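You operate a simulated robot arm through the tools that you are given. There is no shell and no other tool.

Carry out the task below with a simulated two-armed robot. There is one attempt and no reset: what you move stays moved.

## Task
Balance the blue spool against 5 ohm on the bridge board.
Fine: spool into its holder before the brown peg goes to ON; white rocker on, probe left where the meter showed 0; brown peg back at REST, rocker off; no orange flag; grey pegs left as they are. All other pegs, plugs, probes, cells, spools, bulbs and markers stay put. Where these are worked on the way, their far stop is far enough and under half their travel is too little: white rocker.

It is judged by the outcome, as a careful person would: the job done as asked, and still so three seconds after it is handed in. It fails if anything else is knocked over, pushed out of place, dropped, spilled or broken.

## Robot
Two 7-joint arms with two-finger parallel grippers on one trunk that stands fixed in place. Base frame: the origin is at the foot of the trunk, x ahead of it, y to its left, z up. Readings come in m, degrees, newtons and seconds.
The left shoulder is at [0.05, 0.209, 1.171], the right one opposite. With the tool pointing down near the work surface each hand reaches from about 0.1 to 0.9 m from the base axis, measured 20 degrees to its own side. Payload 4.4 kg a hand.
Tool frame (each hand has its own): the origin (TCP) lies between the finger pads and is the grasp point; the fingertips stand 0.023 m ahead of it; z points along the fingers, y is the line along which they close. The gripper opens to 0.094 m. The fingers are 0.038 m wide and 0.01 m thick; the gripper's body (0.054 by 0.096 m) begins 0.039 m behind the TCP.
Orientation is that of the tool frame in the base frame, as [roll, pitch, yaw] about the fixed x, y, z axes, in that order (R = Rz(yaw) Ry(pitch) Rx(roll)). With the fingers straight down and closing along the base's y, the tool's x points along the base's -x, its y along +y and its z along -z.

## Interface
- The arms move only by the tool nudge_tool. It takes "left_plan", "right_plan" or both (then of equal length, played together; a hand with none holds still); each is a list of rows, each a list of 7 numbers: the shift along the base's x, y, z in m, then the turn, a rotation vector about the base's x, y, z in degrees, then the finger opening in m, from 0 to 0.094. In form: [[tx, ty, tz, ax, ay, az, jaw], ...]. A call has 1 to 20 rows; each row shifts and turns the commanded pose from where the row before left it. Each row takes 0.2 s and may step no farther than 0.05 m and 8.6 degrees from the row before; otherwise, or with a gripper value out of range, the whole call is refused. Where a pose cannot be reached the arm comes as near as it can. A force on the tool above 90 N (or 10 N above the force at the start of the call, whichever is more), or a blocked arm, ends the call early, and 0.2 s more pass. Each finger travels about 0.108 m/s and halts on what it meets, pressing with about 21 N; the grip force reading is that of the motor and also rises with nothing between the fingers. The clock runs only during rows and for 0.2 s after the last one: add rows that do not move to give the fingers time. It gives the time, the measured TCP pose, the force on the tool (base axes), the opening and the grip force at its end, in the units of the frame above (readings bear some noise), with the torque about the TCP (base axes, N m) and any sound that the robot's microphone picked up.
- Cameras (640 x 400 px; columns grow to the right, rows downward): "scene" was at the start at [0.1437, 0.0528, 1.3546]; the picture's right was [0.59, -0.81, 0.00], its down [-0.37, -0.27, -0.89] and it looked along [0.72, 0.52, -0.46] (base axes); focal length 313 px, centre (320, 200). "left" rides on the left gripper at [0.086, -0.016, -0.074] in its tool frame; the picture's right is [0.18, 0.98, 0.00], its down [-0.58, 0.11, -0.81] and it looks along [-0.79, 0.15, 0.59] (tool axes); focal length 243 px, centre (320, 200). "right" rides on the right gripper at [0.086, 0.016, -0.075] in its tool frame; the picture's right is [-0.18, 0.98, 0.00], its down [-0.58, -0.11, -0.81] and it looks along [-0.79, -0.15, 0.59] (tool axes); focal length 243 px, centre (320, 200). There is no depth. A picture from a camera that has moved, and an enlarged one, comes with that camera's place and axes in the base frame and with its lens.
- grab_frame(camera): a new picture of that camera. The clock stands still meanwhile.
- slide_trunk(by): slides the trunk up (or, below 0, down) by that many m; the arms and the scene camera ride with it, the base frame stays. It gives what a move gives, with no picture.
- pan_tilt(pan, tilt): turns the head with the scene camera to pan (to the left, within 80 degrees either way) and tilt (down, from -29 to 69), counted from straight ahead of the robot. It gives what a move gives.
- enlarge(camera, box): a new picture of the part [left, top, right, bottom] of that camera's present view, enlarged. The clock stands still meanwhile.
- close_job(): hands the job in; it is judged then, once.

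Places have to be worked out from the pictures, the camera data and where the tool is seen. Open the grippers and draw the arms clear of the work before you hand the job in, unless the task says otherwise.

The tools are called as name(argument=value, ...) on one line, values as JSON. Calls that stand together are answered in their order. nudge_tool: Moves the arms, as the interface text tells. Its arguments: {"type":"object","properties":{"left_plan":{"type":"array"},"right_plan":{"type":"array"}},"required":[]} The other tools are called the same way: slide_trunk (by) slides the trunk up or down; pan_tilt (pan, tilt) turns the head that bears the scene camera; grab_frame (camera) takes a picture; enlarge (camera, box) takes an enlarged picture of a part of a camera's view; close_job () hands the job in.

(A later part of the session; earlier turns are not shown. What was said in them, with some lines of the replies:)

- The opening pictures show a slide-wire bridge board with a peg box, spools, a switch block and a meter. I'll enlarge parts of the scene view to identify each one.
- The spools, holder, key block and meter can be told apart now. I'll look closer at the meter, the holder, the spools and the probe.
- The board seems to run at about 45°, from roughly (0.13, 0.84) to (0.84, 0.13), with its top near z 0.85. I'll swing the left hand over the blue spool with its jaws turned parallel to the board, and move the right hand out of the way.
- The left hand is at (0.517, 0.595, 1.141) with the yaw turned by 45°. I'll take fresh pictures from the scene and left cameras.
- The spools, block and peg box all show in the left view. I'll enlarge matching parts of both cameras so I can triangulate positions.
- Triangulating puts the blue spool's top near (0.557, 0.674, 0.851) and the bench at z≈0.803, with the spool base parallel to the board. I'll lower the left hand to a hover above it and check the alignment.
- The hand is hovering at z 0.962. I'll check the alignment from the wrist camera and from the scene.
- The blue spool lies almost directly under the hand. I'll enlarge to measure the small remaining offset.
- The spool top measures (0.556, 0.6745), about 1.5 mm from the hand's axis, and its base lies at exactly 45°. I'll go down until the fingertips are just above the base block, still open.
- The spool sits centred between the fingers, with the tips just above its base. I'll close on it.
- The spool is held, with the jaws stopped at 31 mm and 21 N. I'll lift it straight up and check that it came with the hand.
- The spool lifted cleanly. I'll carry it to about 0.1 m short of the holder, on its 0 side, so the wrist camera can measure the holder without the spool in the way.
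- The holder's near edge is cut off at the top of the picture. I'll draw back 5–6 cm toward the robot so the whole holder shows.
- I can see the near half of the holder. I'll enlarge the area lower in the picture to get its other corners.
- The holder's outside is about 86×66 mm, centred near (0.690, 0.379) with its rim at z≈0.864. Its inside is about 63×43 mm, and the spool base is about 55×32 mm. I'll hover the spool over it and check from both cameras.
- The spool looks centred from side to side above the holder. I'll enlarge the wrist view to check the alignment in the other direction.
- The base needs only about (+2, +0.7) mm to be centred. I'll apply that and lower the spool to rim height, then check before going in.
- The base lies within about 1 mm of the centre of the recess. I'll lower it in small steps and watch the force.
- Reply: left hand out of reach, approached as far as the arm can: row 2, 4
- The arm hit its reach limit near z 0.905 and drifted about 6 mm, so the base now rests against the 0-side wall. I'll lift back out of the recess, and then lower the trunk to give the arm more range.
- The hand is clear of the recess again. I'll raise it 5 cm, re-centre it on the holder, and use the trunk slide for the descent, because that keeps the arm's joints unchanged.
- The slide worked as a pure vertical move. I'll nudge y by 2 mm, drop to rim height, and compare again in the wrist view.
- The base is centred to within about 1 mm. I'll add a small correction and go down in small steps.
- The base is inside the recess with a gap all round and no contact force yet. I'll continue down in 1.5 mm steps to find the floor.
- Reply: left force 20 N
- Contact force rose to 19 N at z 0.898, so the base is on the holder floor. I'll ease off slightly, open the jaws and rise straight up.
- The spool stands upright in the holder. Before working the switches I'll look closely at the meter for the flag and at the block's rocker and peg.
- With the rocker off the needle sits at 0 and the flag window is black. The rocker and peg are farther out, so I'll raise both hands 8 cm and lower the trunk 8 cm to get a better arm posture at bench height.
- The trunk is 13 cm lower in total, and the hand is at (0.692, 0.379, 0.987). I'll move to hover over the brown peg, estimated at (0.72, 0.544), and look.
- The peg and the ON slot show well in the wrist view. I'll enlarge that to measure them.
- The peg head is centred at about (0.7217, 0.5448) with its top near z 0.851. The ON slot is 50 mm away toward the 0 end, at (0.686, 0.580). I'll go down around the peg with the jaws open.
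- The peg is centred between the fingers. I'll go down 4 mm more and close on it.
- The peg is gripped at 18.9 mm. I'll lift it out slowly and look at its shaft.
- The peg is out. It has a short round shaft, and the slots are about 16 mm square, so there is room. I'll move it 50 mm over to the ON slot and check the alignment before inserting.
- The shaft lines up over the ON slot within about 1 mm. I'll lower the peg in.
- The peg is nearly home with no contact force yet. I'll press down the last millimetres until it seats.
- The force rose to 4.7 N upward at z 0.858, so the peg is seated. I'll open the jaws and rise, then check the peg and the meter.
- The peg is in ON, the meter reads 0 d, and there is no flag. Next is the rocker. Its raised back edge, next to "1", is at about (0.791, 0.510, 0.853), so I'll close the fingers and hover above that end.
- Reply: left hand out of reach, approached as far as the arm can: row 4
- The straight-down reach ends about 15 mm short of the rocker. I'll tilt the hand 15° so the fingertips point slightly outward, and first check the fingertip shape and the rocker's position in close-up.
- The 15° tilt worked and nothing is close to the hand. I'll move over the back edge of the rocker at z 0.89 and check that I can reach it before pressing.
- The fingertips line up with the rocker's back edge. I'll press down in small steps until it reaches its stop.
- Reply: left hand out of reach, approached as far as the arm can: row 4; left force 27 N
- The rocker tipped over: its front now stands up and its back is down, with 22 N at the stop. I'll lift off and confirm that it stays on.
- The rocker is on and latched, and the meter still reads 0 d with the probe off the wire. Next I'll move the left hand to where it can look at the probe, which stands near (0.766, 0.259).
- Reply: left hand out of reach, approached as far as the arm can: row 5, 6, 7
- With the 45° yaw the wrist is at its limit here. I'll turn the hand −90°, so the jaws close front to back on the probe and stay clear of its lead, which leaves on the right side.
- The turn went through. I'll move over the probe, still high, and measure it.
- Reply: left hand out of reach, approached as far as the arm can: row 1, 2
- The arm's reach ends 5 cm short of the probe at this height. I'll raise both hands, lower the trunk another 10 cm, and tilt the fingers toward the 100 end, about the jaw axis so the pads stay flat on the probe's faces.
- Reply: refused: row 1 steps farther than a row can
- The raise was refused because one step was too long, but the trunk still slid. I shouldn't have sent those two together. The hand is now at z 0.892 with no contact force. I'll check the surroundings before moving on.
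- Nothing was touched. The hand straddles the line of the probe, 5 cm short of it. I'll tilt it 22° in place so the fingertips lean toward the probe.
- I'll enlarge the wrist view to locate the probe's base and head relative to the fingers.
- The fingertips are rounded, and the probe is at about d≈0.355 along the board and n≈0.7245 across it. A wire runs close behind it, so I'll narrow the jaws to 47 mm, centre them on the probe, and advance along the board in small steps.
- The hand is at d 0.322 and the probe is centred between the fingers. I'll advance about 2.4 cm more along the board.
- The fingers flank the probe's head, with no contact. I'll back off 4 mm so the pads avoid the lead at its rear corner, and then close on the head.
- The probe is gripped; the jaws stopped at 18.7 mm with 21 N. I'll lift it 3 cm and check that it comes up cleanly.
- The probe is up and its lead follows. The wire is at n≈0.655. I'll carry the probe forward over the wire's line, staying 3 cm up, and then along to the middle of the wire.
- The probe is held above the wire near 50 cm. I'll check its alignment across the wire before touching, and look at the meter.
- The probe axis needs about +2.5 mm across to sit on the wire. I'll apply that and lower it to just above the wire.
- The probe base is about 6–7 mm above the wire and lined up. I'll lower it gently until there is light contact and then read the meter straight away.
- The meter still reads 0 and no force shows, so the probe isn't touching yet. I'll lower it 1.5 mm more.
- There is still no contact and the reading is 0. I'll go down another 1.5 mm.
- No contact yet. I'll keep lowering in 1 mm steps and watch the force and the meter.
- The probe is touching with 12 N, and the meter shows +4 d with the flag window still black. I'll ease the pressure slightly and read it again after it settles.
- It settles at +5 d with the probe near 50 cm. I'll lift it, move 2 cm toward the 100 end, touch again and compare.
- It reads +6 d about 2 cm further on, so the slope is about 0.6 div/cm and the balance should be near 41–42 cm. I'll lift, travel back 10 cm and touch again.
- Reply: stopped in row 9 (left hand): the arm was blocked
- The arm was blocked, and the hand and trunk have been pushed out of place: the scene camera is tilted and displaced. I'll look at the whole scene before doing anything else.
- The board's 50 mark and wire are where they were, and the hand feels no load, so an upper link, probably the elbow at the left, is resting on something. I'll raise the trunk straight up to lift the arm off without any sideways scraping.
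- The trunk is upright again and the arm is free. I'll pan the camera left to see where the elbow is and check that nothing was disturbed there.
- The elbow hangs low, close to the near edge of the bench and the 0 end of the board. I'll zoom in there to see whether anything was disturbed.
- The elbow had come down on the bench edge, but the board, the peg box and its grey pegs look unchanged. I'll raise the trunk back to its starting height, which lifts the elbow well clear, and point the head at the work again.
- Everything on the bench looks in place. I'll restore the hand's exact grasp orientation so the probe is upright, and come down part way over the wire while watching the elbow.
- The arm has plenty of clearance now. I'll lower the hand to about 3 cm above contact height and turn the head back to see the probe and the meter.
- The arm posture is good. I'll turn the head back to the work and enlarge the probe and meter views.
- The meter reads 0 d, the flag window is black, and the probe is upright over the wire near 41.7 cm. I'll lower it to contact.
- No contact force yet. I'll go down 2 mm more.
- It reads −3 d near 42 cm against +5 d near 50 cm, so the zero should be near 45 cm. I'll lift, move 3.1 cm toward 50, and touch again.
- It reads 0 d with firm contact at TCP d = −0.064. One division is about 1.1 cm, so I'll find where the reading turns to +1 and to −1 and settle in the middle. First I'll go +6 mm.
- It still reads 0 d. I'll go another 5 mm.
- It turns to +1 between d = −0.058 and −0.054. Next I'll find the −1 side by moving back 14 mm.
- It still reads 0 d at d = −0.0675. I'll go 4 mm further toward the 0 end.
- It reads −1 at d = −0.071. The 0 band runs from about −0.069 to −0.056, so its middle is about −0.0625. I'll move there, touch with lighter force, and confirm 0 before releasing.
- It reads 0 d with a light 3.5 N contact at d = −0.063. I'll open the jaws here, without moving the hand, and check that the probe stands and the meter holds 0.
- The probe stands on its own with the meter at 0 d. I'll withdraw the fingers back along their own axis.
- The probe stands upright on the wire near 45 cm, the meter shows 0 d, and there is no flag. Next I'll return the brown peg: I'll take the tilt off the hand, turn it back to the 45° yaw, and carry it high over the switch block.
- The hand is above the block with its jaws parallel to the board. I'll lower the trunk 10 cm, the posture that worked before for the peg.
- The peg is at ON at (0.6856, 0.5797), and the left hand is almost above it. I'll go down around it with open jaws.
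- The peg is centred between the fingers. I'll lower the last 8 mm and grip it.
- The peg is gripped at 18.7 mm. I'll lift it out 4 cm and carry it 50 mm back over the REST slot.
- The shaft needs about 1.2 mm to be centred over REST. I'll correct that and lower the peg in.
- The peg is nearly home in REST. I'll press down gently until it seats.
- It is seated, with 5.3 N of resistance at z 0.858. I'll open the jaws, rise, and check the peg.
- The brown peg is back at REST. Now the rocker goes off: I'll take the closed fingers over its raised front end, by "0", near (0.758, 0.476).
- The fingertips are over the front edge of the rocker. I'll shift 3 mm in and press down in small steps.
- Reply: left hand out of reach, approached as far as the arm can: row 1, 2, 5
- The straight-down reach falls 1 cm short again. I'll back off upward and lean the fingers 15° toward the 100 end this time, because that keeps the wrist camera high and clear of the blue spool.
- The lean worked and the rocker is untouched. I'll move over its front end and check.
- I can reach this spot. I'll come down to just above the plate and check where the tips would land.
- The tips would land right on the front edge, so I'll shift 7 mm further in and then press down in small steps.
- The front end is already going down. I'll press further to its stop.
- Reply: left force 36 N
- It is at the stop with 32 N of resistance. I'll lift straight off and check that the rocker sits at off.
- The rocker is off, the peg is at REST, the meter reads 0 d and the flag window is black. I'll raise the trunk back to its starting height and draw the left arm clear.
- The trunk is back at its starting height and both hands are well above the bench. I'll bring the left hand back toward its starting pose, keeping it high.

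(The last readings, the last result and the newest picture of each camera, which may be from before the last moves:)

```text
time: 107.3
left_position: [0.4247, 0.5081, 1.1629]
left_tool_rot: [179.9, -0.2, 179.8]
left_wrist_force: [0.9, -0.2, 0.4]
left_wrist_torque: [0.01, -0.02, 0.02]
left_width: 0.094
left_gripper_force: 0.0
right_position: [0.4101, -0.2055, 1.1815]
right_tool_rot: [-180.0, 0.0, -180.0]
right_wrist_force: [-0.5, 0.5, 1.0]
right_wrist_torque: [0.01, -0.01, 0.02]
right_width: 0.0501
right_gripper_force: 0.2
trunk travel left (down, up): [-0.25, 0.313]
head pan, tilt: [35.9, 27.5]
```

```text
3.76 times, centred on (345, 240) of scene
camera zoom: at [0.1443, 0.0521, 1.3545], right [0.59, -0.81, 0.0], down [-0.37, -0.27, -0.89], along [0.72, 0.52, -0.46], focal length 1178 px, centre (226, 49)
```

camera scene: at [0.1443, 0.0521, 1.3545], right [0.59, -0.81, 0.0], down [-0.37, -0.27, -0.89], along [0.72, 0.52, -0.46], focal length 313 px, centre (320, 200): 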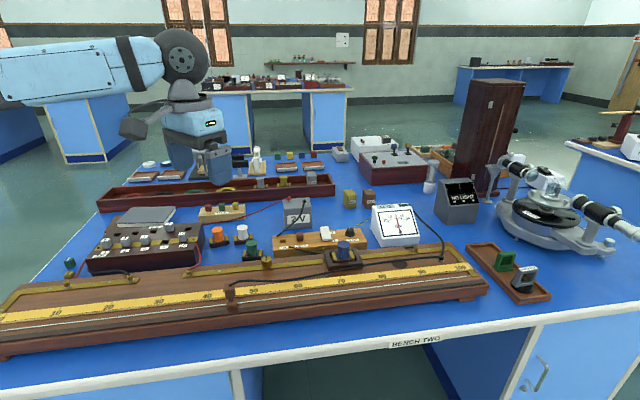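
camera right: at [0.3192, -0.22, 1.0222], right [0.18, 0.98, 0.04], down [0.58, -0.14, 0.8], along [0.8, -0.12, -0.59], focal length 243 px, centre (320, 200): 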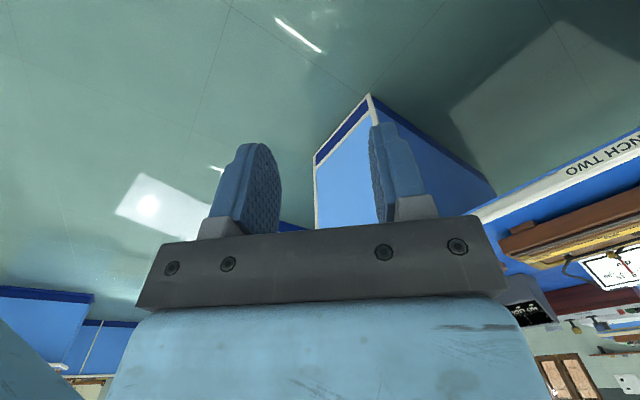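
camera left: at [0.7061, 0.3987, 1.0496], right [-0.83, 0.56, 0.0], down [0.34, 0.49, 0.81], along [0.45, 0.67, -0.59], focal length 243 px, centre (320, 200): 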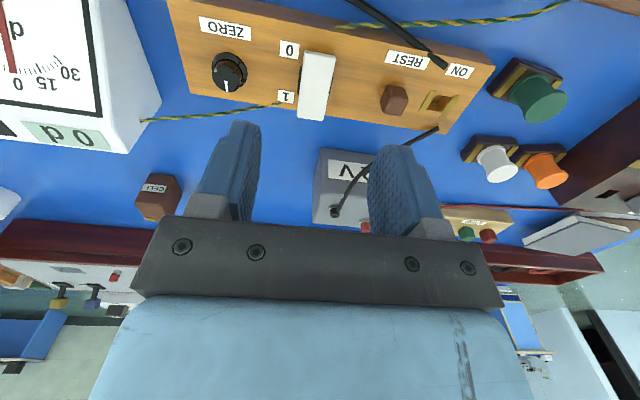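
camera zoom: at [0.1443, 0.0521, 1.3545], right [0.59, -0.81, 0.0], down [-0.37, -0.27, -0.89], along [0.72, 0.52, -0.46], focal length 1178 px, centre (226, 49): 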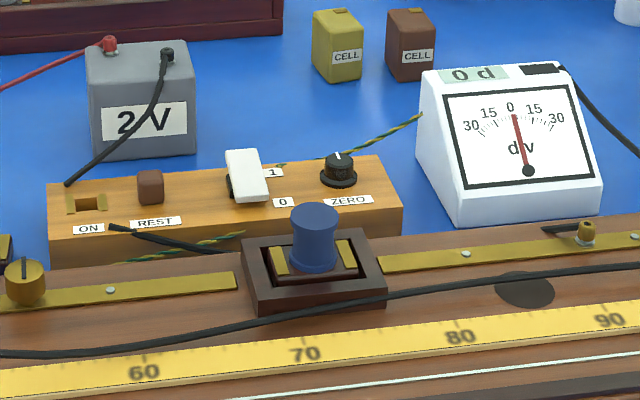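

Everything matches the start except the intended changes: the blue spool is in its holder and the probe stands on the wire near 45 cm. I'll bring the left hand back to its starting position, take a last look, and hand in.

nudge_tool(left_plan=[[-0.025, -0.028, 0, 0, 0, 0, 0.094], [-0.023, -0.028, 0, 0, 0, 0, 0.094], [0, 0, 0, 0, 0, 0, 0.094], [0, 0, 0, 0, 0, 0, 0.094]])

grab_frame(camera="scene")

enlarge(camera="scene", box=[0, 190, 240, 360])

```text
time: 108.3
left_position: [0.376, 0.4512, 1.1646]
left_tool_rot: [179.7, 0.0, 180.0]
left_wrist_force: [-0.1, 0.9, -0.6]
left_wrist_torque: [0.02, -0.01, 0.01]
left_width: 0.094
left_gripper_force: 0.1
right_position: [0.409, -0.2067, 1.1826]
right_tool_rot: [-180.0, -0.1, -180.0]
right_wrist_force: [0.6, -0.2, 0.1]
right_wrist_torque: [-0.01, -0.01, 0.04]
right_width: 0.05
right_gripper_force: 0.0
trunk travel left (down, up): [-0.25, 0.313]
head pan, tilt: [35.9, 27.5]
```

```text
taken
camera scene: at [0.1435, 0.0524, 1.3546], right [0.59, -0.81, 0.0], down [-0.37, -0.27, -0.89], along [0.72, 0.52, -0.46], focal length 313 px, centre (320, 200)
```

scene: 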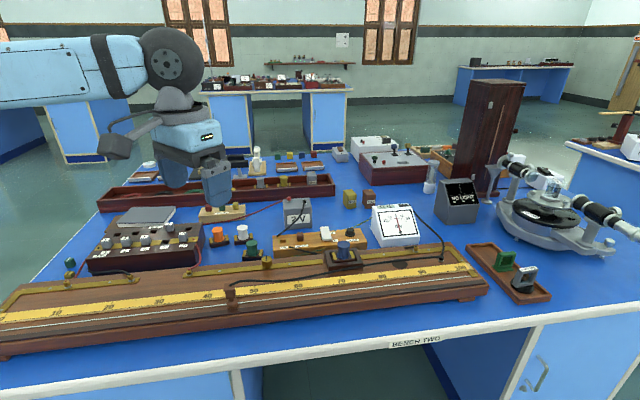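

```text
2.35 times, centred on (120, 275) of scene
camera zoom: at [0.1435, 0.0524, 1.3546], right [0.59, -0.81, 0.0], down [-0.37, -0.27, -0.89], along [0.72, 0.52, -0.46], focal length 736 px, centre (791, 24)
```

zoom: 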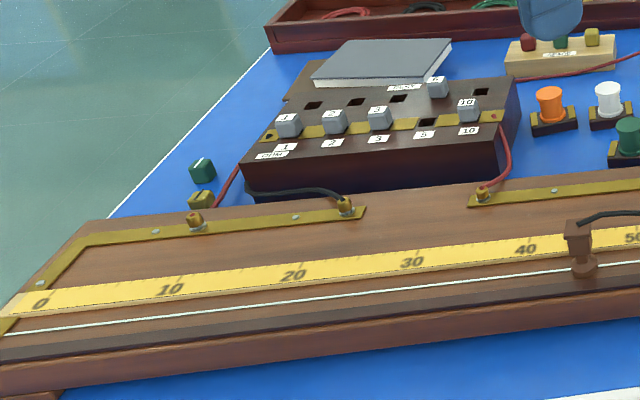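

The work is done:
- The blue spool is seated in its holder.
- The probe stands on the wire at the zero point, near 45 cm.
- The brown peg is at REST and the white rocker is off.
- There is no orange flag, and the grey pegs are as they were.
- The arms are clear and the left gripper is open.

I'll hand in the job.

close_job()

```text
The job is handed in.
```

The blue spool is balanced against 5 ohm, with the meter reading 0 at about 45 cm on the wire, and I've handed the job in. That puts the spool at roughly 6 ohm.

- **Order:** The spool went into its holder before the brown peg went to ON. The white rocker went on after that.
- **Finding zero:** The reading turned to +1 on one side and −1 on the other. I left the probe standing in the middle of the 0 band, which is about 13 mm wide.
- **End state:** The brown peg is back at REST and the rocker is off. No orange flag appeared, and the grey pegs are as they were.

During the search for zero, the left arm was blocked and pushed the trunk over by about 2°. It looked as though the elbow had come down on the bench edge. I raised the trunk to free it, and the trunk returned to upright. The board, the peg box and everything else I checked in the pictures were still in place.
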